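You operate a simulated robot arm through the tools that you are given. There is no shell and no other tool.

You are at the controls of a simulated robot arm. One attempt, no reset.

## Task
Close up the cold room and bring it down to 6C.
Fine: vent shut, light off, door shut and latched; set the dial and watch the display get there.
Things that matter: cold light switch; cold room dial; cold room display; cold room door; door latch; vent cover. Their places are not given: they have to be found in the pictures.

It is judged by the outcome, as a careful person would: the job done as asked, and still so three seconds after it is handed in. It fails if anything else is knocked over, pushed out of place, dropped, spilled or broken.

## Robot
A 7-joint arm with a fingered hand, fixed in place. Base frame: the origin is on the floor under the middle of its stand, x ahead of it, y to its left, z up. Readings come in m, rad, newtons and seconds.
With the tool pointing down near the work surface it reaches from about 0.1 to 0.88 m from the base axis. Its first joint turns from -2.007 to 2.007 rad. Payload 5 kg.
The TCP is the grasp point between the finger pads, 0.032 m short of the fingertips. In the tool frame z runs along the fingers and y along their closing line. The gripper opens to 0.16 m; its body begins 0.089 m behind the TCP. The gripper is a hand of 4 fingers: y runs from the thumb to the fingers, the wrist lies at [0, 0, -0.267] in the tool frame.
Orientation is told as [roll, pitch, yaw] about the base's x, y, z axes, in that order, counted from this pose: with the fingers straight down and closing along the base's y, the tool's x points along the base's -x, its y along +y and its z along -z.

## Interface
- The arm moves only by the tool arm_command. Its argument "deltas" is a list of rows, each an object of numbers (a shift or turn left out is 0): "tx", "ty", "tz": the shift along the tool's x, y, z in units of 20 mm (1.0 is 20 mm); "wx", "wy", "wz": the turn, a rotation vector about the tool's x, y, z in units of 4 degrees (1.0 is 4 degrees). In form: [{"tx": .., "ty": .., "tz": .., "wx": .., "wy": .., "wz": ..}, ...]. A call has 1 to 20 rows; each row shifts and turns the commanded pose from where the row before left it, along the tool's axes as they then stand. A call with a number of a shift or a turn outside -1 to 1 is refused whole. Rows are played at 5 a second. More than 0.05 m and 0.15 rad between two rows, and nothing of the call is played. Where a pose cannot be reached the arm comes as near as it can. A force on the tool above 40 N (or 10 N above the force at the start of the call, whichever is more), or a blocked arm, ends the call early, and 0.2 s more pass. In this call time passes only in rows, and 0.2 s behind the last. The reply holds the time, the measured pose of the TCP, the force on the tool along the base axes, the opening and the grip force, in the units named above and with some noise, with the torque about the TCP (base axes, N m) and any sound that the robot's microphone picked up.
- Cameras (640 x 400 px; columns grow to the right, rows downward): "scene" is fixed at [0.0517, -0.4985, 1.8265]; the picture's right is [0.20, -0.98, 0.00], its down [-0.66, -0.13, -0.74] and it looks along [0.73, 0.15, -0.67] (base axes); focal length 370 px, centre (320, 200). "wrist" rides on the gripper at [0.08, -0.004, -0.114] in the tool frame; the picture's right is [0.05, 1.00, 0.00], its down [-0.82, 0.04, -0.58] and it looks along [-0.58, 0.03, 0.82] (tool axes); focal length 265 px, centre (320, 200).
- grab_frame(camera): a new picture of that camera. It takes no simulated time.
- lift_body(by): slides the trunk up (or, below 0, down) by that many m; the arm rides with it, the base frame stays. It gives what a move gives, with no picture.
- finger_targets(finger1, finger2, finger3, thumb_bend): sets how far each is bent, from 0 (flat) to 1 (curled in); at 0.3 the hand is open as for a grip, at 0.7 the pads meet at the TCP. One left out holds its place. A second passes; each finger stops where it meets its share of the squeeze, and holds until it gets a number again. It is the only way to open and close the hand. It gives what a move gives, with no picture; readings hold the bend of each and the force on the fingers (four entries, about 0 where the hand has none), thumb and palm.
- point_at(camera, pixels): for up to 12 pixels [column, row] of the newest picture of that camera ("zoom" is the newest enlarged one), the place [x, y, z] in the base frame of the surface seen there, good to about 0.002 m. It takes no simulated time.
- zoom(camera, box): a new picture of the part [left, top, right, bottom] of that camera's present view, enlarged. It takes no simulated time.
- hand_in(): hands the job in; it is judged then, once.

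Leave the gripper open and the arm clear of the work at the hand-in unless told otherwise.

The tools are called after "Emit:" as name(argument=value, ...) on one line, values as JSON. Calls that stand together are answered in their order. arm_command: Moves the arm, as the interface text tells. Its arguments: {"type":"object","properties":{"deltas":{"type":"array"}},"required":["deltas"]} The other tools are called the same way: lift_body (by) moves the trunk up or down; finger_targets (finger1, finger2, finger3, thumb_bend) moves the fingers one by one; grab_frame (camera) takes a picture; point_at (camera, pixels) gives the place of the surface under pixels of a picture; zoom (camera, box) takes an enlarged picture of a part of a camera's view; hand_in () hands the job in.

At the start:

```text
time: 0.0
position: [0.4792, -0.4124, 1.5093]
tool_rot: [-0.001, 0.0, 0.001]
force: [-0.1, -0.4, 0.9]
ft_torque: [0.04, 0.0, 0.04]
finger_gap: 0.1601
grip_force: 0.0
shape: jaw
bend: [0.3, 0.3, 0.3, 0.3]
finger forces: [0.0, 0.1, 0.1, 0.0, 0.1, 0.0]
trunk travel left (down, up): [-0.825, 0.165]
```

scene: 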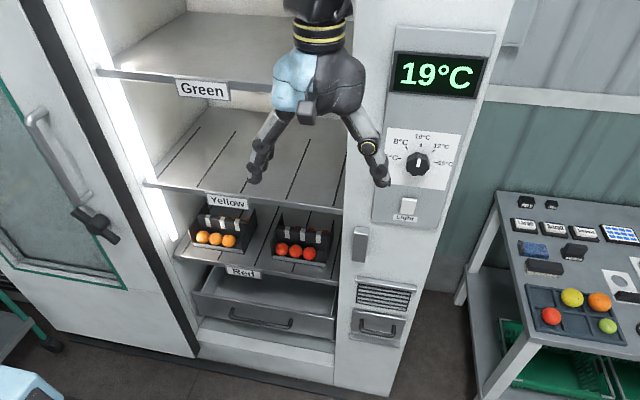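
wrist: 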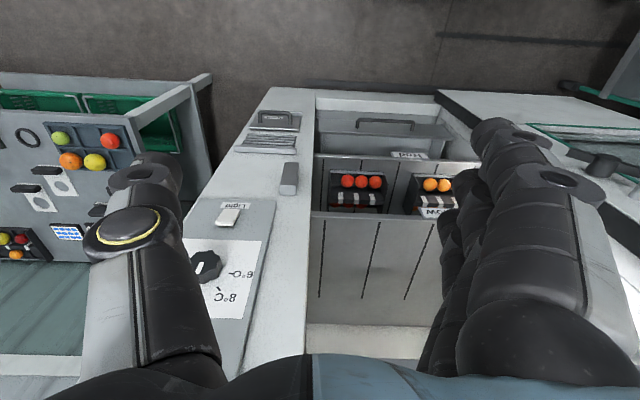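

I see the cold room: display reading 19°C around (437,75), dial near (418,163), light switch near (408,205), a vent with slats near (385,297) with a sliding cover below (378,328), and the door hanging open on the left with a handle/lever near (75,190). I'll zoom in on these parts to see the details.

Emit:
zoom(camera="scene", box=[360, 20, 500, 230])

Emit:
zoom(camera="scene", box=[320, 210, 440, 390])

Emit:
zoom(camera="scene", box=[0, 80, 200, 380])

```text
1.90 times, centred on (430, 125) of scene
```

zoom: 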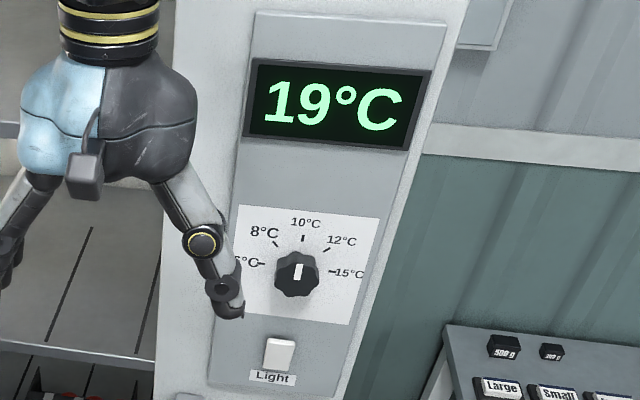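

```text
2.22 times, centred on (380, 300) of scene
```

zoom: 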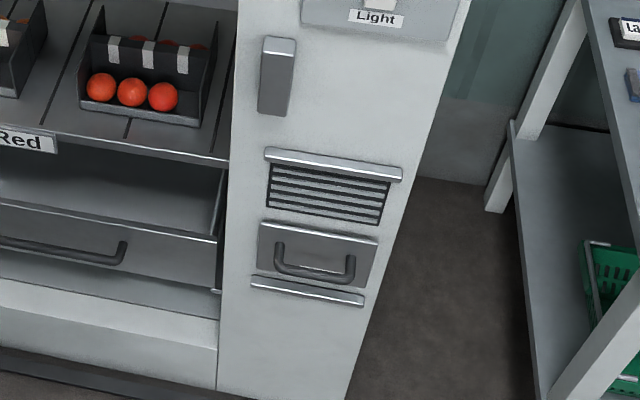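

```text
1.33 times, centred on (100, 230) of scene
```

zoom: 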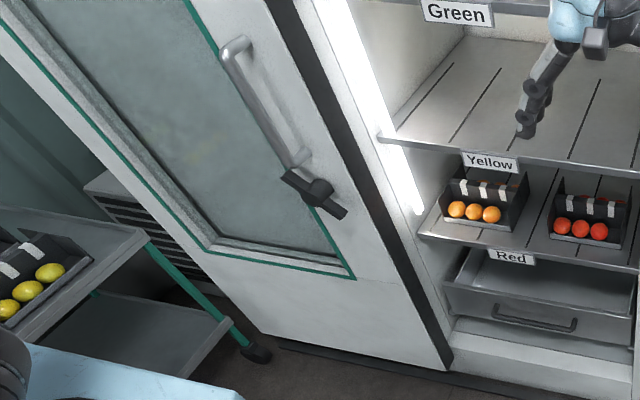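

The door looks like it may be a sliding door (handle and latch lever on its right side, a rail on the floor). I'll measure points on the door, frame, strike, vent, dial and switch to understand the geometry.

Emit:
point_at(camera="scene", pixels=[[30, 120], [88, 195], [100, 226], [118, 238], [190, 352], [150, 300], [62, 300], [195, 330], [30, 30], [361, 245], [335, 385], [215, 360]])

Emit:
point_at(camera="scene", pixels=[[418, 163], [409, 203], [437, 75], [385, 297], [365, 330], [390, 335], [378, 328], [379, 350], [388, 283], [425, 185], [360, 228], [358, 258]])

Emit:
point_at(camera="scene", pixels=[[340, 280], [350, 200], [265, 322], [270, 290], [330, 350], [210, 335], [240, 240], [310, 255], [250, 192], [330, 200], [110, 70], [340, 85]])

```text
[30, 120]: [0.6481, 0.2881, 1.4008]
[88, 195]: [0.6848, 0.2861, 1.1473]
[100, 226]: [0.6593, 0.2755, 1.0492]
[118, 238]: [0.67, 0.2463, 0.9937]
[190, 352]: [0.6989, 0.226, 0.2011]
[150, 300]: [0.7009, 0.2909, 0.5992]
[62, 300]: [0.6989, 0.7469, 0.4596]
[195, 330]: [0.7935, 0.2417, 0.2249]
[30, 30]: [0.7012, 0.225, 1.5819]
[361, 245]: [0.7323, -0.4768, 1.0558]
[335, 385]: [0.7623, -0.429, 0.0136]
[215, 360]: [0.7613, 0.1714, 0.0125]
```

```text
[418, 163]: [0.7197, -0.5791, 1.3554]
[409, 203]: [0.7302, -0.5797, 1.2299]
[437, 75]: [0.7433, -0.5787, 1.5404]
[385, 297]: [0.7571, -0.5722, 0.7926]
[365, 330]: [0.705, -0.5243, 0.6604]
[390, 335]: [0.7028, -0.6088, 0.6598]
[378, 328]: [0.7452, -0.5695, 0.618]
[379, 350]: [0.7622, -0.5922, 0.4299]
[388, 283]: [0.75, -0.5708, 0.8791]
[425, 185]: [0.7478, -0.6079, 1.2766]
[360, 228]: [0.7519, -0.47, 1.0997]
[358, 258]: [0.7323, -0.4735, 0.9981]
```

```text
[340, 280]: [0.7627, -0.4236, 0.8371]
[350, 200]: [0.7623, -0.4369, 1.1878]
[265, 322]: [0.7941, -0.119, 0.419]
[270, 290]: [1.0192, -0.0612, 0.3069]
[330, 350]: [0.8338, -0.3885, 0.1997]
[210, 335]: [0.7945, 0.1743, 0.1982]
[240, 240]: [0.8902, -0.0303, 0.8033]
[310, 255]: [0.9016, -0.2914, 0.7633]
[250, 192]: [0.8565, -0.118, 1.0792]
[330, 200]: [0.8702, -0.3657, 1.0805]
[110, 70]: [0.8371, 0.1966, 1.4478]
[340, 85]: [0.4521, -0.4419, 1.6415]
```

Readings: the door face is flat at x≈0.70, parallel to the cabinet front (x≈0.762), so it is a sliding door that must travel right (−y) about 0.65 m toward the strike at (0.73, −0.475, 1.05). The dial is at (0.72, −0.579, 1.355), light switch at (0.73, −0.58, 1.23), and the vent plate handle at (0.70, −0.565, 0.66) with slats above it. All these faces look toward −x, so I first turn the hand forward (pitch −90°) in place, away from everything.

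Emit:
arm_command(deltas=[{"wy": -1}, {"wy": -1}, {"wy": -1}, {"wy": -1}, {"wy": -1}, {"wy": -1}, {"wy": -1}, {"wy": -1}, {"wy": -1}, {"wy": -1}])

```text
time: 2.2
position: [0.4808, -0.4073, 1.5162]
tool_rot: [-0.06, -0.562, 0.035]
force: [0.7, 0.5, 0.3]
ft_torque: [-0.01, -0.01, -0.01]
finger_gap: 0.1599
grip_force: 0.1
shape: jaw
bend: [0.3, 0.3, 0.3, 0.3]
finger forces: [0.0, 0.1, 0.0, 0.0, 0.2, 0.1]
out of reach, approached as far as the arm can: row 9, 10
trunk travel left (down, up): [-0.825, 0.165]
```

The arm stopped short at about −0.56 rad of pitch (rows 9–10 out of reach), probably because the wrist got too near the base. I'll move the TCP forward and down in the base frame before turning further.

Emit:
arm_command(deltas=[{"tz": 1}, {"tz": 1}, {"tz": 1}, {"tz": 1}, {"tz": 1}, {"tz": 1}, {"wy": -1}, {"wy": -1}, {"wy": -1}, {"wy": -1}])

Emit:
grab_frame(camera="scene")

```text
time: 4.4
position: [0.5444, -0.4128, 1.3979]
tool_rot: [-0.016, -0.862, 0.017]
force: [0.2, 0.6, 1.0]
ft_torque: [0.0, 0.0, 0.04]
finger_gap: 0.1601
grip_force: 0.0
shape: jaw
bend: [0.3, 0.3, 0.3, 0.3]
finger forces: [0.1, 0.0, 0.0, 0.0, 0.0, 0.0]
out of reach, approached as far as the arm can: row 1
trunk travel left (down, up): [-0.825, 0.165]
```

```text
taken
```

scene: 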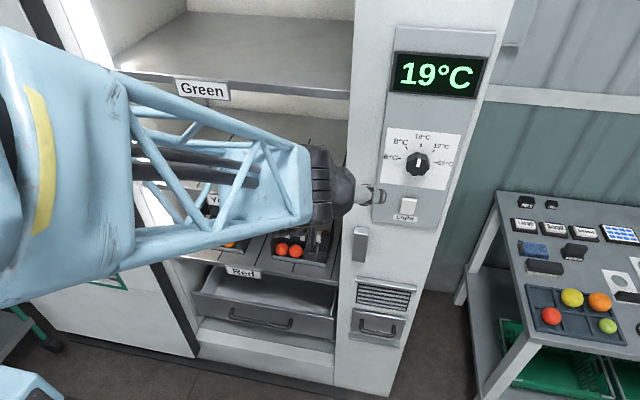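

Lowering it helped: the pitch is now −0.862 rad. I continue turning the remaining 0.71 rad (about 10.15 units) in place.

Emit:
arm_command(deltas=[{"wy": -1}, {"wy": -1}, {"wy": -1}, {"wy": -1}, {"wy": -1}, {"wy": -1}, {"wy": -1}, {"wy": -1}, {"wy": -1}, {"wy": -1}])

Emit:
grab_frame(camera="scene")

Emit:
grab_frame(camera="wrist")

```text
time: 6.1
position: [0.629, -0.4072, 1.4298]
tool_rot: [-0.657, -1.222, 0.674]
force: [1.4, 0.3, 0.0]
ft_torque: [-0.03, 0.01, -0.02]
finger_gap: 0.16
grip_force: 0.1
shape: jaw
bend: [0.3, 0.3, 0.3, 0.3]
finger forces: [0.1, 0.0, 0.0, 0.1, 0.0, 0.0]
out of reach, approached as far as the arm can: row 1, 2, 3, 4, 5, 6, 7, 8
trunk travel left (down, up): [-0.825, 0.165]
stopped in row 8: the arm was blocked; the commanded pose is now the measured one
```

```text
taken
```

scene: 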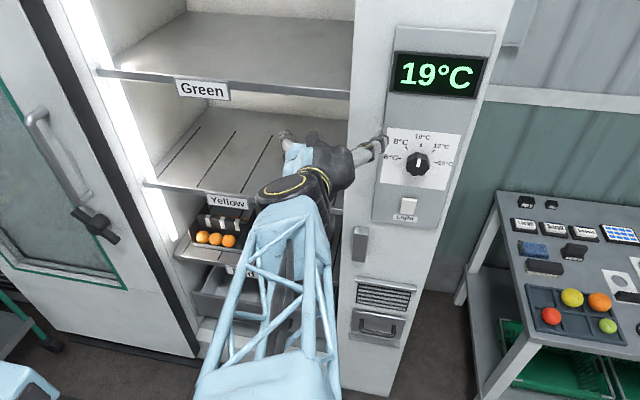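

```text
taken
```

wrist: 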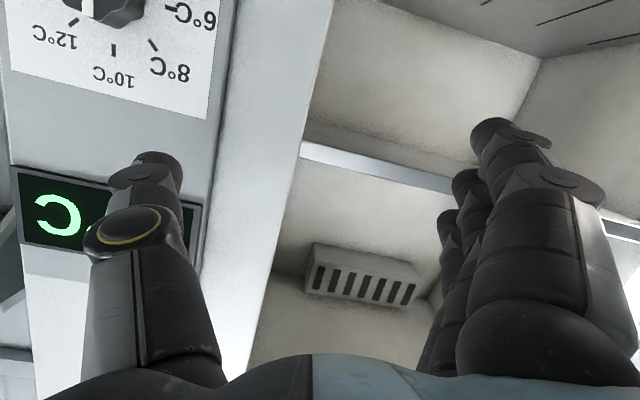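

The hand now points mostly forward (about 16° down, rolled about 12°) at (0.629, −0.407, 1.43), and the commanded pose was reset to the measured one. Forces are near zero so nothing was hit. I'll correct the remaining orientation with a rotation vector of about (1°, −15.8°, 12.4°), backing off a bit.

Emit:
arm_command(deltas=[{"wx": 0.06, "wy": -0.985, "wz": 0.77, "tz": -0.5}, {"wx": 0.06, "wy": -0.985, "wz": 0.77, "tz": -0.5}, {"wx": 0.06, "wy": -0.985, "wz": 0.77}, {"wx": 0.06, "wy": -0.985, "wz": 0.77}])

Emit:
grab_frame(camera="scene")

```text
time: 7.1
position: [0.6031, -0.4135, 1.4211]
tool_rot: [2.042, -1.548, -2.056]
force: [-0.1, -0.9, 0.3]
ft_torque: [-0.01, 0.02, 0.01]
finger_gap: 0.16
grip_force: 0.2
shape: jaw
bend: [0.3, 0.3, 0.3, 0.3]
finger forces: [0.1, 0.0, 0.1, 0.1, 0.0, 0.0]
trunk travel left (down, up): [-0.825, 0.165]
```

```text
taken
```

scene: 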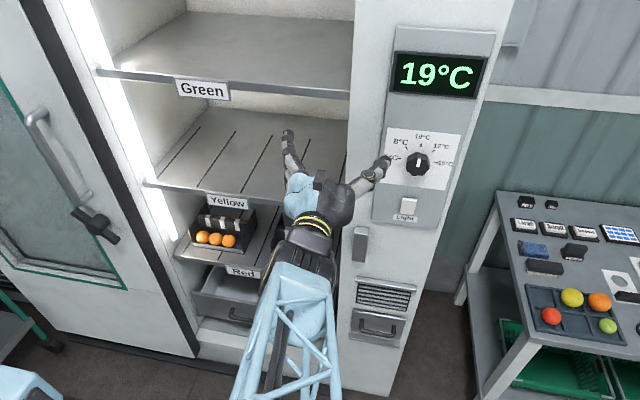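

The hand now points forward with good alignment (yaw+roll ≈ −0.014, tilt ≈ 0.02). Let me zoom on the dial and light switch to see their state clearly now that the hand is out of the way.

Emit:
zoom(camera="scene", box=[378, 120, 468, 225])

Emit:
grab_frame(camera="wrist")

```text
3.81 times, centred on (423, 172) of scene
```

zoom: 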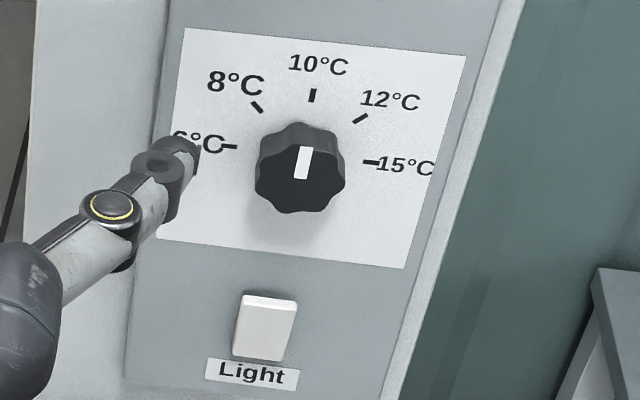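

```text
taken
```

wrist: 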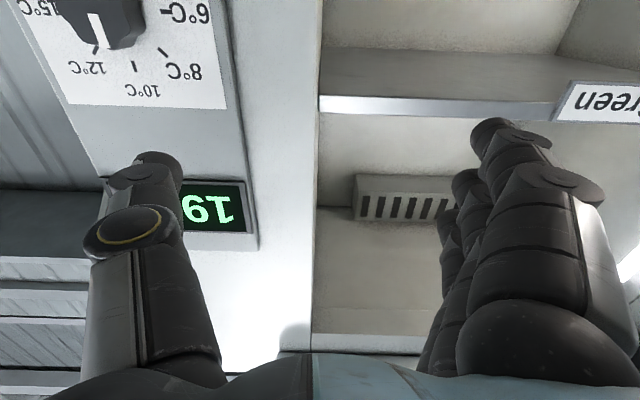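

The dial pointer stands at 10°C; 6°C is the leftmost mark. I'll measure the marks, the knob and the rocker tilt from this zoom.

Emit:
point_at(camera="zoom", pixels=[[230, 146], [257, 106], [312, 95], [360, 118], [372, 162], [301, 160], [306, 150], [296, 175], [270, 200], [325, 205], [258, 175], [342, 180]])

Emit:
point_at(camera="zoom", pixels=[[268, 297], [267, 310], [264, 325], [261, 340], [258, 353], [240, 325], [290, 330], [230, 280], [310, 320], [298, 135], [280, 140], [320, 140]])

```text
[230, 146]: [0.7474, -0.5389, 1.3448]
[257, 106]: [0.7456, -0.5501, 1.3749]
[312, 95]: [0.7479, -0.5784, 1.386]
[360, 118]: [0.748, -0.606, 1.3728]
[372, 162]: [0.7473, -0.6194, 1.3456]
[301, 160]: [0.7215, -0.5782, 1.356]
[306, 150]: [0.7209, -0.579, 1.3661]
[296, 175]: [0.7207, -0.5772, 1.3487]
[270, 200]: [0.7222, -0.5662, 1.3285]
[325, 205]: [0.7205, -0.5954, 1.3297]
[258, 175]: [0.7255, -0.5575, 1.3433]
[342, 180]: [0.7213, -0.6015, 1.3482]
```

```text
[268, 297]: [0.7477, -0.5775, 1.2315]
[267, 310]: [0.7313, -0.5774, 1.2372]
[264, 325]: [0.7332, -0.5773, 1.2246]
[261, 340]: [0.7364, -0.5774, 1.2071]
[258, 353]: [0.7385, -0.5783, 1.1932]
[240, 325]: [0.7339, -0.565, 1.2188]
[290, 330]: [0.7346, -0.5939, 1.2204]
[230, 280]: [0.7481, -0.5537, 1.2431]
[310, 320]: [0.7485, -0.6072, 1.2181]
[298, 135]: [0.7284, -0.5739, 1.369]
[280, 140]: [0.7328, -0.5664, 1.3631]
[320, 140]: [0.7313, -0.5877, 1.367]
```

Dial: centre ≈ (y −0.579, z 1.345), marks at radius 0.04; 10°C is straight up, 6°C is exactly left, so the dial needs −90° (counter-clockwise). Rocker: top sticks out (x 0.731 at z 1.237), bottom is in (x 0.7385 at z 1.193), so pressing the top should toggle the light off. I'll try a pointing hand shape in free space: fingers flat, thumb bent, and check it in the wrist view.

Emit:
finger_targets(finger1=1.0, finger2=0.6, finger3=1.0, thumb_bend=0.3)

Emit:
grab_frame(camera="wrist")

Emit:
zoom(camera="scene", box=[240, 100, 440, 260])

```text
time: 8.1
position: [0.6044, -0.411, 1.4189]
tool_rot: [2.026, -1.549, -2.035]
force: [-0.7, -0.7, -0.8]
ft_torque: [0.03, -0.03, 0.01]
finger_gap: 0.0781
grip_force: 0.1
shape: fingers
bend: [1.0, 0.6, 1.0, 0.3]
finger forces: [0.0, 0.1, 0.0, 0.0, 0.0, 0.1]
trunk travel left (down, up): [-0.825, 0.165]
```

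```text
taken
```

wrist: 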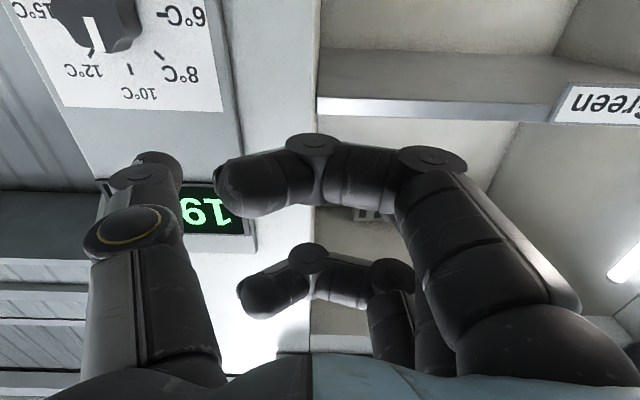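

```text
2.50 times, centred on (340, 180) of scene
```

zoom: 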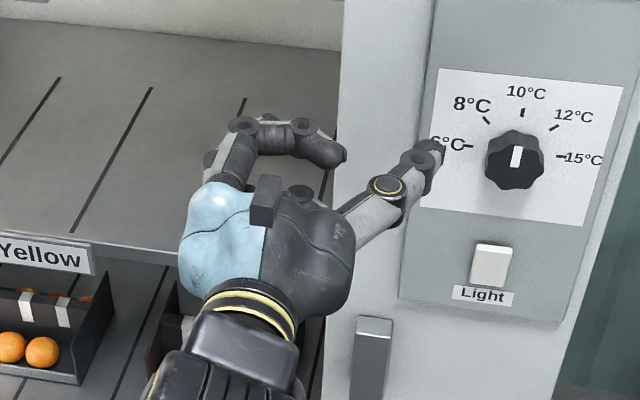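

With fingers curled, the thumb (at 0.3) is straight and points forward-right: a good single pointer. I'll curl finger 2 as well and then measure where the thumb tip is.

Emit:
finger_targets(finger1=1.0, finger2=1.0, finger3=1.0, thumb_bend=0.4)

Emit:
zoom(camera="scene", box=[240, 100, 440, 260])

Emit:
grab_frame(camera="wrist")

```text
time: 9.1
position: [0.6055, -0.4111, 1.4179]
tool_rot: [2.014, -1.547, -2.022]
force: [0.0, 0.1, -0.1]
ft_torque: [0.0, -0.02, 0.02]
finger_gap: 0.0698
grip_force: 0.2
shape: fingers
bend: [1.0, 1.0, 1.0, 0.4]
finger forces: [0.0, 0.0, 0.0, 0.0, 0.1, 0.0]
trunk travel left (down, up): [-0.825, 0.165]
```

```text
2.50 times, centred on (340, 180) of scene
```

zoom: 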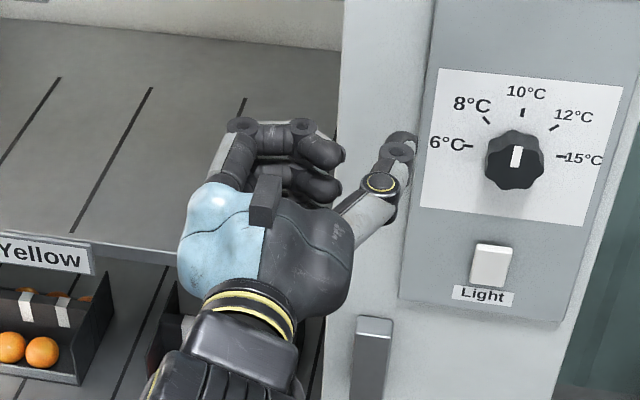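

```text
taken
```

wrist: 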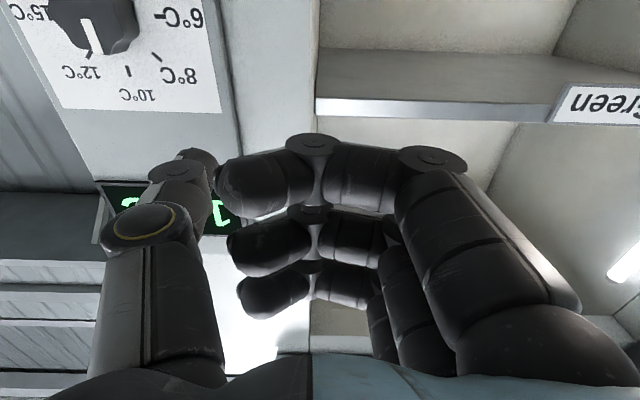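

I'll measure the thumb tip and the most forward knuckles of the curled fingers in the newest zoom (tip near (403,138), knuckles near (243,124) and (300,126)).

Emit:
point_at(camera="zoom", pixels=[[400, 134], [406, 140], [411, 146], [395, 150], [243, 121], [300, 124], [320, 150], [325, 190], [265, 205], [375, 180]])

Emit:
point_at(camera="wrist", pixels=[[190, 155], [205, 160], [212, 170], [170, 170], [310, 140], [430, 160]])

```text
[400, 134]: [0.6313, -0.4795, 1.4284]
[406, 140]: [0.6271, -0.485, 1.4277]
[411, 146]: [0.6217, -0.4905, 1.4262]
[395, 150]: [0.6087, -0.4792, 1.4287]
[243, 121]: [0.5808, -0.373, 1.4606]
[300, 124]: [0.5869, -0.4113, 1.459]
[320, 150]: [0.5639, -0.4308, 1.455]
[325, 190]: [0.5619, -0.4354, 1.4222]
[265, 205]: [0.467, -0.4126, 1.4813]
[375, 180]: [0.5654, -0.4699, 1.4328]
```

```text
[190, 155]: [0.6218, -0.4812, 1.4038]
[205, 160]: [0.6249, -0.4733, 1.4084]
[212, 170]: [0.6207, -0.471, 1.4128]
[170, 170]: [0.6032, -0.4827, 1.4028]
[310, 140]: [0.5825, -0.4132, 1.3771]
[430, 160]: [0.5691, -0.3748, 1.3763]
```

Thumb tip sits at about TCP + (0.030, −0.068, 0), well ahead of the curled knuckles (0.045 behind). For the rocker top (y −0.578, z ≈1.229) the TCP must be at (…, −0.510, 1.229). I lower the trunk by 0.189 m first, with x=0.605 well clear of the front.

Emit:
lift_body(by=-0.189)

Emit:
arm_command(deltas=[{"ty": -1}, {"ty": -1}, {"ty": -1}, {"ty": -1}, {"ty": -0.95}])

Emit:
zoom(camera="scene", box=[300, 120, 500, 280])

```text
time: 11.2
position: [0.615, -0.3985, 1.2375]
tool_rot: [2.124, -1.56, -2.108]
force: [0.1, 0.0, -0.6]
ft_torque: [0.04, -0.01, -0.02]
finger_gap: 0.0698
grip_force: 0.0
shape: fingers
bend: [1.0, 1.0, 1.0, 0.4]
finger forces: [0.0, 0.0, 0.0, 0.0, 0.0, 0.0]
trunk travel left (down, up): [-0.636, 0.354]
```

```text
time: 12.4
position: [0.602, -0.5133, 1.2256]
tool_rot: [1.98, -1.542, -1.993]
force: [0.1, -0.2, -0.1]
ft_torque: [-0.02, 0.01, 0.04]
finger_gap: 0.0698
grip_force: 0.0
shape: fingers
bend: [1.0, 1.0, 1.0, 0.4]
finger forces: [0.0, 0.0, 0.0, 0.0, 0.0, 0.0]
trunk travel left (down, up): [-0.636, 0.354]
```

```text
2.50 times, centred on (400, 200) of scene
```

zoom: 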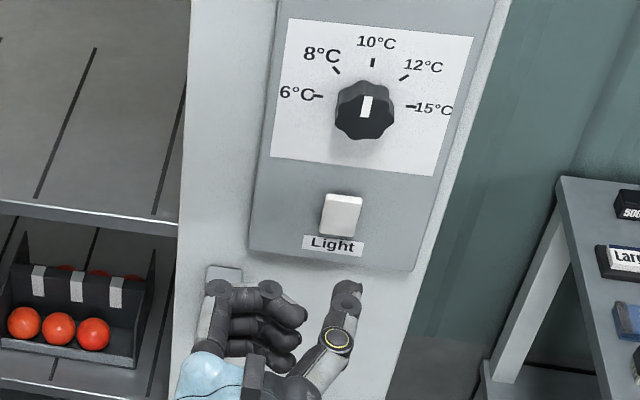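

The hand is in place below-front of the switch. I check the thumb tip position now (zoom pixel near (348,285)) before advancing.

Emit:
point_at(camera="zoom", pixels=[[345, 281], [350, 284], [357, 290], [345, 295], [217, 284], [270, 285], [340, 200], [337, 215], [334, 232]])

```text
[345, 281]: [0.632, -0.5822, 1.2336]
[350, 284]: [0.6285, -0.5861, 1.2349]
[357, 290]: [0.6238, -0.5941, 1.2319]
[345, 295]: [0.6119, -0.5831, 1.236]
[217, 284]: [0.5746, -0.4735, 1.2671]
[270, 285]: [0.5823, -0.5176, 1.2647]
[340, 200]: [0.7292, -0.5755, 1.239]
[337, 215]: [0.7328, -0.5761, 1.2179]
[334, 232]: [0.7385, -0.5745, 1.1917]
```

Tip is at (0.633, −0.583, z≈1.223), aligned with the upper half of the rocker (front at x≈0.731). I advance 0.08 m, then check.

Emit:
arm_command(deltas=[{"tz": 1, "ty": 0.05}, {"tz": 1, "ty": 0.05}, {"tz": 1, "ty": 0.05}, {"tz": 1, "ty": 0.05}, {"tz": 0.4}, {"tz": 0.3}, {"tz": 0.3}])

Emit:
zoom(camera="scene", box=[300, 120, 500, 280])

```text
time: 14.0
position: [0.6994, -0.5104, 1.2264]
tool_rot: [2.018, -1.544, -2.036]
force: [-20.2, 6.2, 2.4]
ft_torque: [-0.11, 0.12, -1.47]
finger_gap: 0.07
grip_force: 10.2
shape: fingers
bend: [1.0, 1.0, 1.0, 0.4]
finger forces: [0.0, 0.1, 0.0, 0.1, 20.3, 0.1]
trunk travel left (down, up): [-0.636, 0.354]
heard: click
```

```text
2.50 times, centred on (400, 200) of scene
```

zoom: 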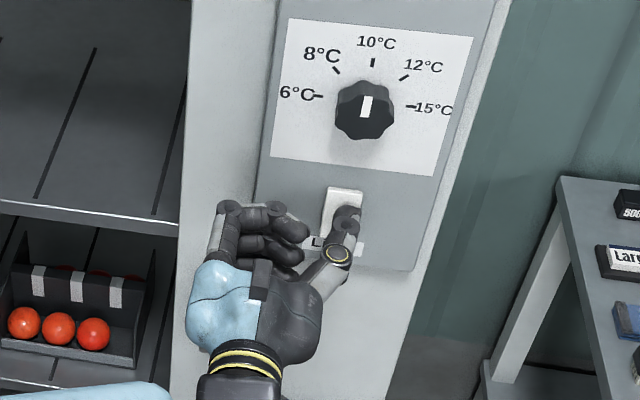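

A click was heard with 20 N on the thumb and the cold room interior looks darker. I back straight off and check the rocker stays over.

Emit:
arm_command(deltas=[{"tz": -0.6}, {"tz": -1}, {"tz": -1}, {"tz": -1}, {"tz": -1}, {"tz": -1}])

Emit:
grab_frame(camera="scene")

Emit:
zoom(camera="scene", box=[378, 120, 468, 225])

```text
time: 15.4
position: [0.5898, -0.5087, 1.2245]
tool_rot: [2.015, -1.541, -2.027]
force: [0.6, 0.7, -0.3]
ft_torque: [0.02, -0.03, 0.0]
finger_gap: 0.07
grip_force: 0.1
shape: fingers
bend: [1.0, 1.0, 1.0, 0.4]
finger forces: [0.0, 0.0, 0.0, 0.1, 0.0, 0.1]
trunk travel left (down, up): [-0.636, 0.354]
```

```text
taken
```

scene: 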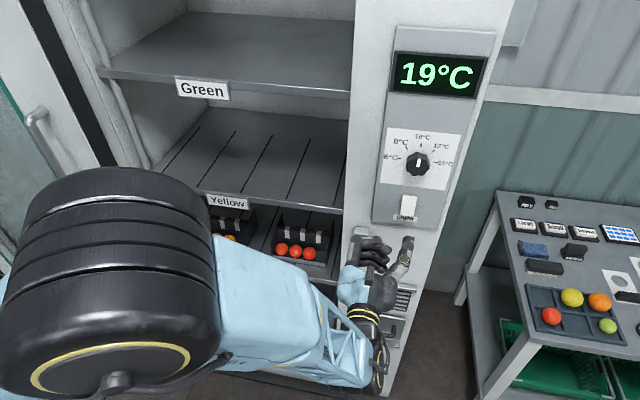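

```text
3.81 times, centred on (423, 172) of scene
```

zoom: 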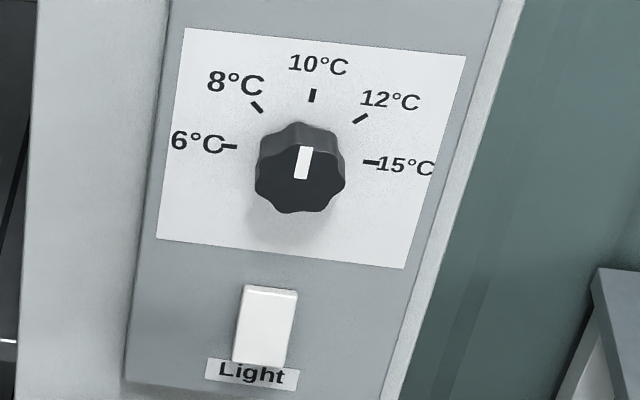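

The light is off (the strip inside has gone dark, rocker top pressed in). Next the dial: I raise the trunk by 0.12 m so the TCP is at dial height (z≈1.345), and open finger 2 and the thumb for a two-digit pinch, keeping fingers 1 and 3 curled out of the way.

Emit:
lift_body(by=0.121)

Emit:
finger_targets(finger1=1.0, finger2=0.4, finger3=1.0, thumb_bend=0.4)

Emit:
arm_command(deltas=[{"ty": -1}, {"ty": -1}, {"ty": -1}, {"ty": -0.5}])

Emit:
zoom(camera="scene", box=[330, 100, 510, 244])

Emit:
grab_frame(camera="wrist")

```text
time: 16.9
position: [0.5904, -0.5082, 1.3459]
tool_rot: [1.995, -1.542, -2.01]
force: [-0.3, -0.4, -0.9]
ft_torque: [-0.02, 0.03, -0.02]
finger_gap: 0.0699
grip_force: 0.1
shape: fingers
bend: [1.0, 1.0, 1.0, 0.4]
finger forces: [0.0, 0.0, 0.1, 0.0, 0.0, 0.1]
trunk travel left (down, up): [-0.757, 0.233]
```

```text
time: 17.9
position: [0.5891, -0.5078, 1.3466]
tool_rot: [2.002, -1.545, -2.013]
force: [-0.3, 1.0, 0.3]
ft_torque: [-0.03, 0.0, 0.01]
finger_gap: 0.0701
grip_force: 0.0
shape: fingers
bend: [1.0, 0.4, 1.0, 0.4]
finger forces: [0.1, 0.1, 0.0, 0.1, 0.0, 0.0]
trunk travel left (down, up): [-0.757, 0.233]
```

```text
time: 18.9
position: [0.5883, -0.5801, 1.3452]
tool_rot: [1.996, -1.543, -2.01]
force: [0.5, -0.2, 0.1]
ft_torque: [0.0, -0.04, -0.01]
finger_gap: 0.0699
grip_force: 0.0
shape: fingers
bend: [1.0, 0.4, 1.0, 0.4]
finger forces: [0.1, 0.1, 0.1, 0.1, 0.1, 0.1]
trunk travel left (down, up): [-0.757, 0.233]
```

```text
2.78 times, centred on (420, 172) of scene
```

zoom: 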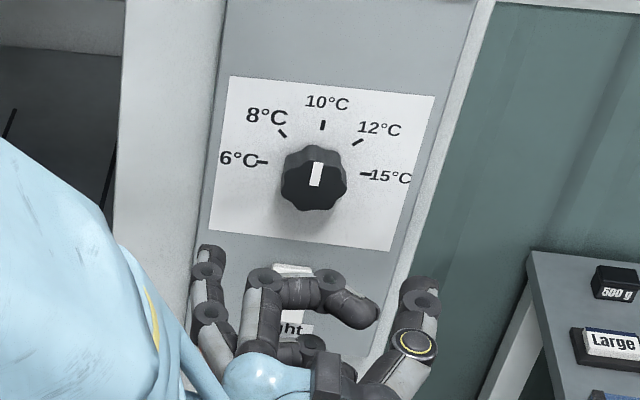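

```text
taken
```

wrist: 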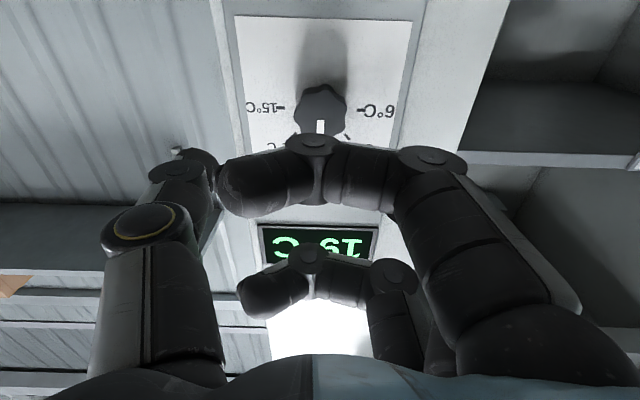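

The hand is centred on the dial axis. I check finger 2's tip (zoom ~(212,247)) and the thumb tip (~(420,278)).

Emit:
point_at(camera="zoom", pixels=[[211, 245], [217, 250], [212, 258], [420, 276], [415, 280], [420, 290], [265, 268], [330, 270], [313, 185], [316, 165]])

```text
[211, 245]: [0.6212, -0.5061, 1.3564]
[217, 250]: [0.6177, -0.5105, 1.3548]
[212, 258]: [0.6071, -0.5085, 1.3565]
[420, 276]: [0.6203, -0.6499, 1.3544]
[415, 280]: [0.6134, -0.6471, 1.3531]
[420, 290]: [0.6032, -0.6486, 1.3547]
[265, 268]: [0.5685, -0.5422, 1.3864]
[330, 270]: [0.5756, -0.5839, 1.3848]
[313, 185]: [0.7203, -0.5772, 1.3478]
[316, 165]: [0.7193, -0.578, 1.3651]
```

Tips are symmetric about the dial axis. Before gripping, I test in free space whether the wrist can roll −90° here.

Emit:
arm_command(deltas=[{"wz": -1}, {"wz": -1}, {"wz": -1}, {"wz": -1}, {"wz": -1}, {"wz": -1}, {"wz": -1}, {"wz": -1}, {"wz": -1}, {"wz": -1}, {"wz": -1}, {"wz": -1}, {"wz": -1}, {"wz": -1}, {"wz": -1}, {"wz": -1}, {"wz": -1}, {"wz": -1}, {"wz": -1}, {"wz": -1}])

```text
time: 23.1
position: [0.5877, -0.5789, 1.3438]
tool_rot: [-1.582, -0.199, 1.558]
force: [0.1, 0.0, -0.8]
ft_torque: [0.01, 0.0, -0.01]
finger_gap: 0.0699
grip_force: 0.0
shape: fingers
bend: [1.0, 0.4, 1.0, 0.4]
finger forces: [0.0, 0.0, 0.0, 0.0, 0.1, 0.1]
trunk travel left (down, up): [-0.757, 0.233]
```

−80° is reached without trouble. I test another −20° for margin.

Emit:
arm_command(deltas=[{"wz": -1}, {"wz": -1}, {"wz": -1}, {"wz": -1}, {"wz": -1}])

```text
time: 24.3
position: [0.588, -0.5786, 1.3436]
tool_rot: [-1.582, 0.15, 1.555]
force: [0.6, -0.1, -0.2]
ft_torque: [-0.01, 0.02, 0.02]
finger_gap: 0.0699
grip_force: 0.1
shape: fingers
bend: [1.0, 0.4, 1.0, 0.4]
finger forces: [0.0, 0.1, 0.0, 0.0, 0.1, 0.0]
trunk travel left (down, up): [-0.757, 0.233]
```

−100° is fine too. I roll back +100° to the starting roll and then approach the knob.

Emit:
arm_command(deltas=[{"wz": 1}, {"wz": 1}, {"wz": 1}, {"wz": 1}, {"wz": 1}, {"wz": 1}, {"wz": 1}, {"wz": 1}, {"wz": 1}, {"wz": 1}, {"wz": 1}, {"wz": 1}, {"wz": 1}, {"wz": 1}, {"wz": 1}, {"wz": 1}, {"wz": 1}, {"wz": 1}, {"wz": 1}, {"wz": 1}])

Emit:
arm_command(deltas=[{"wz": 1}, {"wz": 1}, {"wz": 1}, {"wz": 1}, {"wz": 1}, {"tz": 1}, {"tz": 1}, {"tz": 1}, {"tz": 1}, {"tz": 1}])

Emit:
zoom(camera="scene", box=[330, 100, 510, 244])

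Emit:
grab_frame(camera="wrist")

```text
time: 28.5
position: [0.5885, -0.5783, 1.3434]
tool_rot: [-1.609, -1.248, 1.594]
force: [-0.1, -0.3, 0.2]
ft_torque: [0.02, 0.02, -0.01]
finger_gap: 0.0699
grip_force: 0.0
shape: fingers
bend: [1.0, 0.4, 1.0, 0.4]
finger forces: [0.0, 0.1, 0.1, 0.0, 0.0, 0.1]
trunk travel left (down, up): [-0.757, 0.233]
```

```text
time: 30.7
position: [0.6881, -0.5794, 1.3466]
tool_rot: [1.97, -1.542, -1.987]
force: [1.2, 0.0, 0.1]
ft_torque: [0.0, 0.02, 0.01]
finger_gap: 0.0696
grip_force: 0.1
shape: fingers
bend: [1.0, 0.4, 1.0, 0.4]
finger forces: [0.1, 0.0, 0.0, 0.0, 0.0, 0.0]
trunk travel left (down, up): [-0.757, 0.233]
```

```text
2.78 times, centred on (420, 172) of scene
```

zoom: 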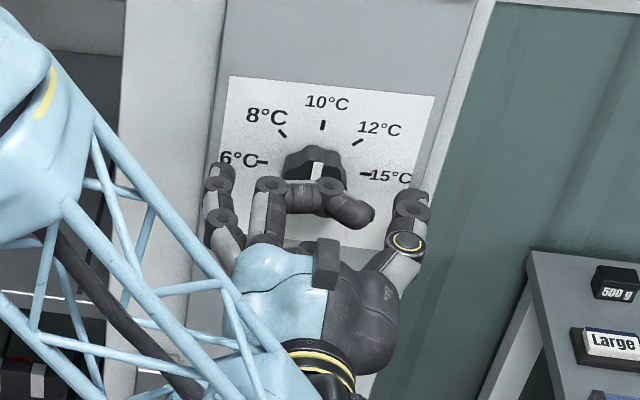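

```text
taken
```

wrist: 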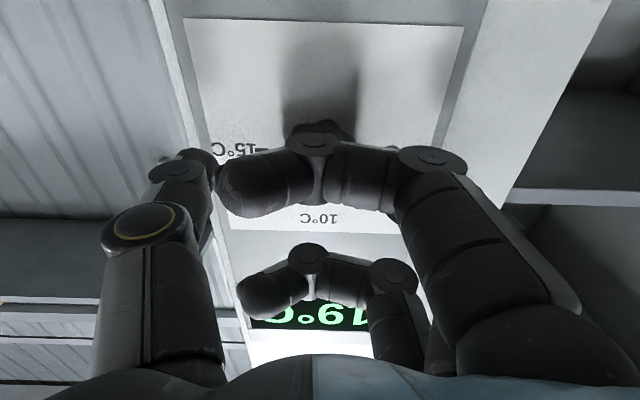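

TCP at x=0.688, tips at about 0.72. I advance 18 mm so the tips straddle the knob (to about x 0.738, panel at 0.748), then close finger 2 and the thumb.

Emit:
arm_command(deltas=[{"tz": 0.5, "tx": 0.03}, {"tz": 0.4, "tx": 0.03}])

Emit:
finger_targets(finger2=0.7, thumb_bend=0.7)

Emit:
zoom(camera="scene", box=[360, 110, 480, 206])

```text
time: 31.3
position: [0.7073, -0.5802, 1.3439]
tool_rot: [2.002, -1.544, -2.016]
force: [0.0, 0.5, 0.3]
ft_torque: [-0.01, 0.01, 0.0]
finger_gap: 0.0701
grip_force: 0.0
shape: fingers
bend: [1.0, 0.4, 1.0, 0.4]
finger forces: [0.1, 0.0, 0.1, 0.0, 0.0, 0.0]
trunk travel left (down, up): [-0.757, 0.233]
```

```text
time: 32.3
position: [0.7056, -0.5805, 1.3447]
tool_rot: [2.017, -1.54, -2.033]
force: [2.4, -8.8, 3.8]
ft_torque: [-0.01, -0.1, -0.04]
finger_gap: 0.0543
grip_force: 13.8
shape: fingers
bend: [1.0, 0.6, 1.0, 0.64]
finger forces: [0.0, 9.4, 0.1, 0.0, 18.0, 0.0]
trunk travel left (down, up): [-0.757, 0.233]
```

```text
4.17 times, centred on (420, 158) of scene
```

zoom: 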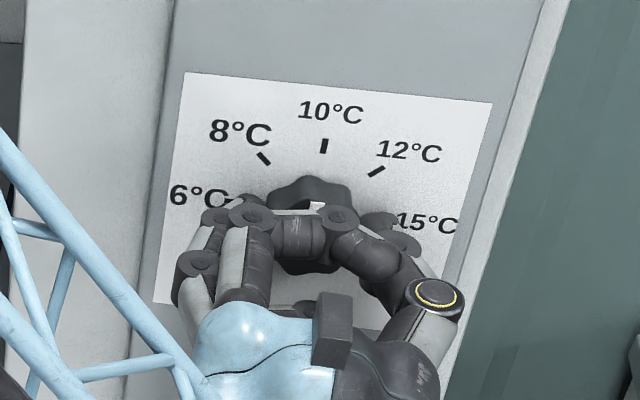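

Gripped: finger 9.4 N, thumb 18 N on the knob. I start turning counter-clockwise in small steps (−20° first) and check that the dial follows.

Emit:
arm_command(deltas=[{"wz": -1, "ty": -0.02}, {"wz": -1, "ty": -0.02}, {"wz": -1}, {"wz": -1}, {"wz": -1}])

Emit:
zoom(camera="scene", box=[360, 110, 480, 206])

```text
time: 33.5
position: [0.7055, -0.5818, 1.3459]
tool_rot: [-1.612, -1.248, 1.593]
force: [1.5, -6.1, 8.1]
ft_torque: [0.0, -0.13, 0.04]
finger_gap: 0.0545
grip_force: 13.8
shape: fingers
bend: [1.0, 0.6, 1.0, 0.64]
finger forces: [0.0, 10.5, 0.0, 0.0, 17.1, 0.1]
trunk travel left (down, up): [-0.757, 0.233]
```

```text
4.17 times, centred on (420, 158) of scene
```

zoom: 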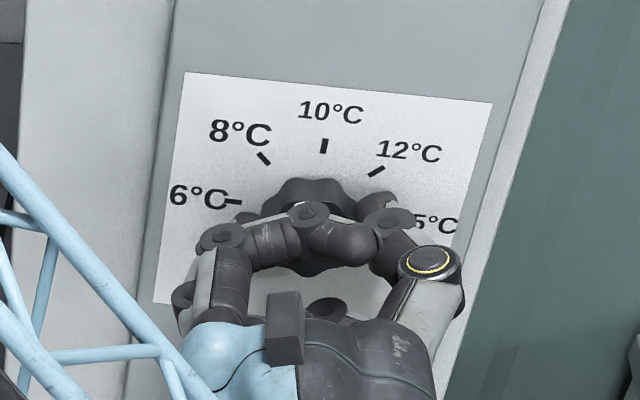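

The knob lobes moved with the hand and torque is near zero. I continue for the remaining −70°.

Emit:
arm_command(deltas=[{"wz": -1}, {"wz": -1}, {"wz": -1}, {"wz": -1}, {"wz": -1}, {"wz": -1}, {"wz": -1}, {"wz": -1}, {"wz": -1}, {"wz": -1}, {"wz": -1}, {"wz": -1}, {"wz": -1}, {"wz": -1}, {"wz": -1}, {"wz": -1}, {"wz": -1}, {"wz": -0.5}])

Emit:
zoom(camera="scene", box=[360, 110, 480, 206])

Emit:
grab_frame(camera="wrist")

```text
time: 37.3
position: [0.7063, -0.5805, 1.3449]
tool_rot: [-1.583, -0.025, 1.556]
force: [1.7, 2.8, 9.8]
ft_torque: [0.07, -0.15, 0.12]
finger_gap: 0.0543
grip_force: 14.1
shape: fingers
bend: [1.0, 0.61, 1.0, 0.64]
finger forces: [0.1, 9.3, 0.2, 0.1, 18.5, 0.0]
trunk travel left (down, up): [-0.757, 0.233]
```

```text
4.17 times, centred on (420, 158) of scene
```

zoom: 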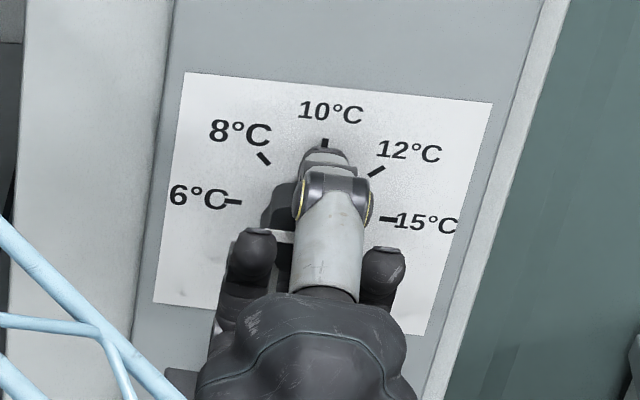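

```text
taken
```

wrist: 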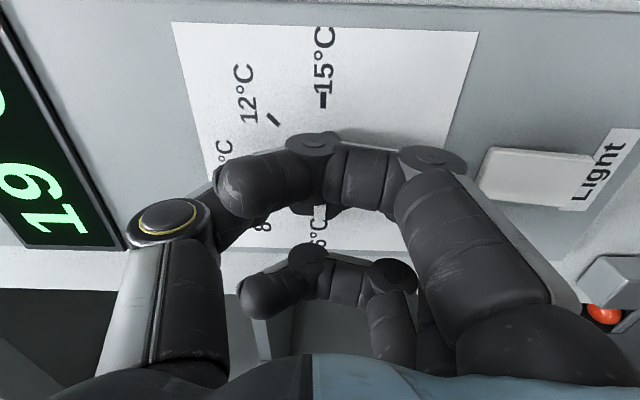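

The hand has turned −90° in total. I release gently (0.45, so the lower finger stays well above the light switch) and back straight off to read the pointer.

Emit:
finger_targets(finger2=0.45, thumb_bend=0.45)

Emit:
arm_command(deltas=[{"tz": -0.5}, {"tz": -1}, {"tz": -1}, {"tz": -1}, {"tz": -1}, {"tz": -1}, {"tz": -1}])

Emit:
zoom(camera="scene", box=[378, 120, 468, 225])

Emit:
grab_frame(camera="scene")

```text
time: 38.3
position: [0.7056, -0.5803, 1.3442]
tool_rot: [-1.584, -0.025, 1.557]
force: [-3.5, -0.7, 0.1]
ft_torque: [-0.01, 0.21, 0.01]
finger_gap: 0.066
grip_force: 1.8
shape: fingers
bend: [1.0, 0.45, 1.0, 0.45]
finger forces: [0.0, 3.5, 0.0, 0.0, 0.0, 0.0]
trunk travel left (down, up): [-0.757, 0.233]
```

```text
time: 39.9
position: [0.5765, -0.5804, 1.3438]
tool_rot: [-1.583, -0.025, 1.557]
force: [-1.0, 0.3, -0.5]
ft_torque: [0.0, 0.03, 0.01]
finger_gap: 0.0657
grip_force: 0.1
shape: fingers
bend: [1.0, 0.45, 1.0, 0.45]
finger forces: [0.0, 0.0, 0.0, 0.0, 0.0, 0.0]
trunk travel left (down, up): [-0.757, 0.233]
```

```text
3.81 times, centred on (423, 172) of scene
```

zoom: 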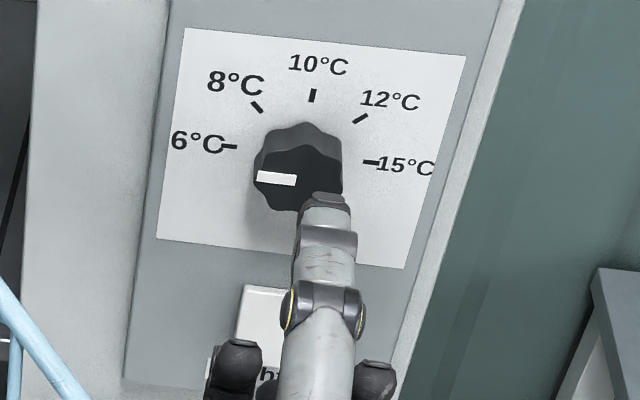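

```text
taken
```

scene: 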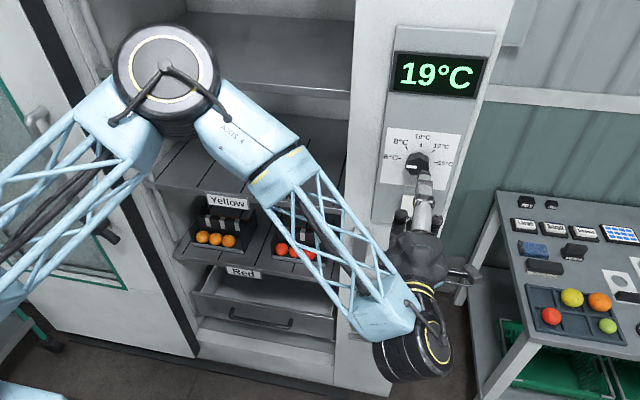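

The pointer now lies toward 6°C. I'll verify its angle with points along the white line, and check where the elbow is relative to the cabinet.

Emit:
point_at(camera="zoom", pixels=[[261, 177], [275, 179], [292, 181], [230, 146]])

Emit:
point_at(camera="scene", pixels=[[165, 70], [150, 130], [280, 180], [400, 310], [430, 360], [40, 170], [30, 270]])

```text
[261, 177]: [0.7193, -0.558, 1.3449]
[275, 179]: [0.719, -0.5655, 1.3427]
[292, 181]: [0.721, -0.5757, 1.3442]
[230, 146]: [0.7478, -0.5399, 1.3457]
```

```text
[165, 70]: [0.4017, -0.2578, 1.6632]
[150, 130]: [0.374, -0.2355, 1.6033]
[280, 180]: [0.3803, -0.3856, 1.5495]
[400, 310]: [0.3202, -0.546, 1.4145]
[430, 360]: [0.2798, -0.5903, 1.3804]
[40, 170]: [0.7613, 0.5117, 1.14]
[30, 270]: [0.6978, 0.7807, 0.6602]
```

The pointer line is level at z≈1.344, pointing exactly at the 6°C mark. Next is the vent; the hand is already rolled so it can pinch the horizontal bar (thumb above, fingers below). Before lowering the trunk about 0.68 m I check the side table's and other obstacles' positions.

Emit:
point_at(camera="scene", pixels=[[500, 195], [520, 330], [460, 298], [485, 375], [637, 390], [450, 270], [480, 290], [15, 375], [35, 390], [20, 330], [480, 370]])

Emit:
zoom(camera="scene", box=[340, 215, 500, 400])

```text
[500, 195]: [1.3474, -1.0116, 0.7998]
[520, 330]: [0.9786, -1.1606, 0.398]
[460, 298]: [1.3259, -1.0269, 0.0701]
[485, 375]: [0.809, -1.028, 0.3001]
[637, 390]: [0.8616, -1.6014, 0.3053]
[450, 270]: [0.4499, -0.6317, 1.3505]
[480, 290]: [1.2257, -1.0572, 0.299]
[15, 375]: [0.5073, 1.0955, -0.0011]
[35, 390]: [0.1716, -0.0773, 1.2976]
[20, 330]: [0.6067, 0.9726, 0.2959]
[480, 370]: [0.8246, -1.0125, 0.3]
```

```text
2.16 times, centred on (420, 308) of scene
```

zoom: 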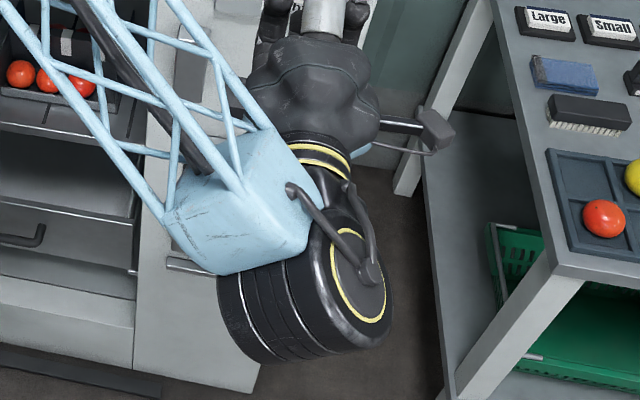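

The table leg is at y≈−1.02, well clear. I lower the trunk by 0.66 m with the TCP at x≈0.577 (in front of everything), then look at the vent handle with the wrist camera.

Emit:
lift_body(by=-0.66)

Emit:
grab_frame(camera="scene")

Emit:
grab_frame(camera="wrist")

```text
refused: -0.66 is not a number from -0.4 to 0.4
```

```text
taken
```

scene: 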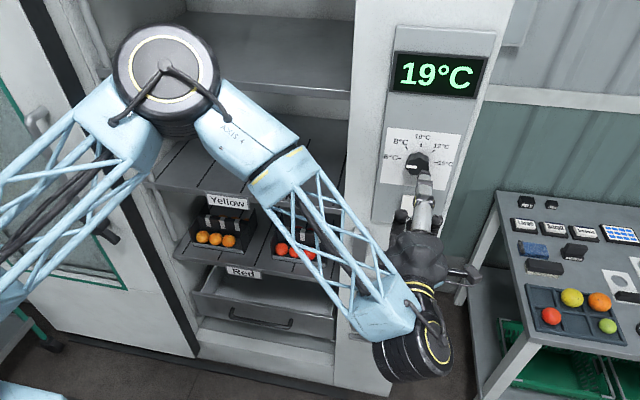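

```text
taken
```

wrist: 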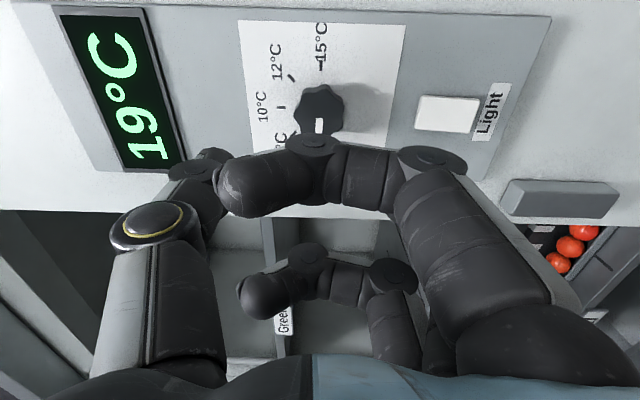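

The lift is limited to 0.4 m per call. I lower 0.33 m twice instead.

Emit:
lift_body(by=-0.33)

Emit:
grab_frame(camera="scene")

```text
time: 43.2
position: [0.5772, -0.5796, 1.0127]
tool_rot: [-1.583, -0.025, 1.557]
force: [0.3, 0.3, 0.1]
ft_torque: [-0.01, 0.04, 0.01]
finger_gap: 0.0654
grip_force: 0.0
shape: fingers
bend: [1.0, 0.45, 1.0, 0.45]
finger forces: [0.0, 0.1, 0.1, 0.0, 0.0, 0.0]
trunk travel left (down, up): [-0.427, 0.563]
```

```text
taken
```

scene: 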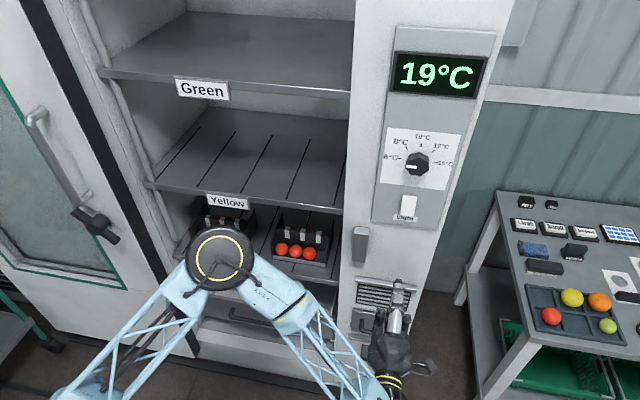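

All clear. I open all the fingers for a grip (0.35) and lower another 0.33 m.

Emit:
finger_targets(finger1=0.35, finger2=0.35, finger3=0.35, thumb_bend=0.35)

Emit:
lift_body(by=-0.33)

Emit:
grab_frame(camera="scene")

Emit:
grab_frame(camera="wrist")

```text
time: 44.2
position: [0.5772, -0.5796, 1.0125]
tool_rot: [-1.584, -0.026, 1.556]
force: [0.5, 0.7, 0.4]
ft_torque: [0.0, -0.03, 0.01]
finger_gap: 0.1504
grip_force: 0.0
shape: fingers
bend: [0.35, 0.35, 0.35, 0.35]
finger forces: [0.0, 0.1, 0.2, 0.1, 0.1, 0.0]
trunk travel left (down, up): [-0.427, 0.563]
```

```text
time: 47.4
position: [0.5779, -0.5796, 0.6832]
tool_rot: [-1.584, -0.027, 1.556]
force: [-0.6, -0.6, 0.6]
ft_torque: [0.04, 0.01, 0.02]
finger_gap: 0.1504
grip_force: 0.0
shape: fingers
bend: [0.35, 0.35, 0.35, 0.35]
finger forces: [0.0, 0.0, 0.1, 0.0, 0.1, 0.0]
trunk travel left (down, up): [-0.097, 0.893]
```

```text
taken
```

scene: 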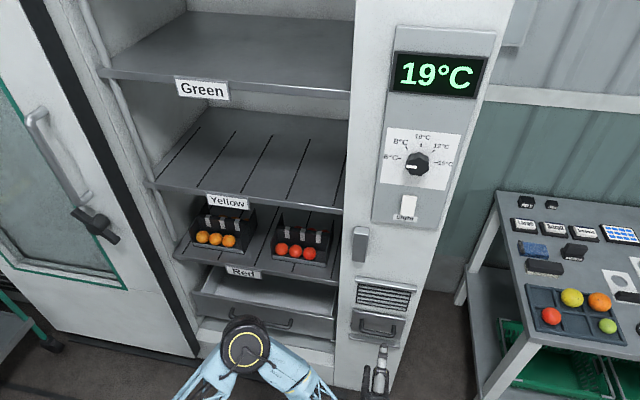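

```text
taken
```

wrist: 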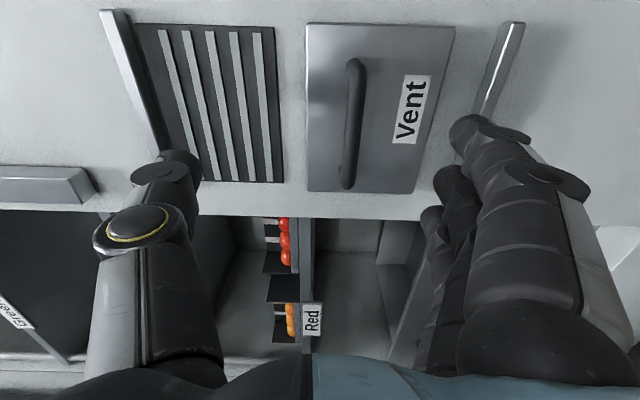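

Now a clear view: in the wrist image left is up. The louvres span columns 135–275, the plate labelled "Vent" columns 305–455, its handle bar near column 352. I measure these.

Emit:
point_at(camera="wrist", pixels=[[353, 62], [352, 120], [348, 185], [346, 120], [358, 120], [308, 110], [430, 100], [320, 40], [275, 110], [150, 60], [120, 60], [508, 40]])

Emit:
point_at(camera="scene", pixels=[[364, 329], [378, 333], [393, 333], [378, 318], [378, 343], [381, 284], [381, 297], [381, 310], [372, 349]])

```text
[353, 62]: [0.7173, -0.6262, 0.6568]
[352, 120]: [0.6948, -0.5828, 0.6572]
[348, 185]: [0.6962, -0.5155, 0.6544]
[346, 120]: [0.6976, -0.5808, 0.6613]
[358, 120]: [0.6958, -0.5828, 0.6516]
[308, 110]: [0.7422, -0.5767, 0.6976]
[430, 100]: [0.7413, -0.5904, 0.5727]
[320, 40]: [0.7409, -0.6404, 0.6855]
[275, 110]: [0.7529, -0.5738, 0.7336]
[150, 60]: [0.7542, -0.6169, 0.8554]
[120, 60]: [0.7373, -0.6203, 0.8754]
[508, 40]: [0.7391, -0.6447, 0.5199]
```

```text
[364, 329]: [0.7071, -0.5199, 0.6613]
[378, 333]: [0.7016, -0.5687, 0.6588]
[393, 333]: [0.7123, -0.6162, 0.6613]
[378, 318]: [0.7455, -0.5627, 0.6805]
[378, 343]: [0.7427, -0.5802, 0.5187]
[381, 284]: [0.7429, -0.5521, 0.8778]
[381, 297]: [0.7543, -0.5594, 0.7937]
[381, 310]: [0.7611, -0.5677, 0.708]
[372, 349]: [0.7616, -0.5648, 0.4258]
```

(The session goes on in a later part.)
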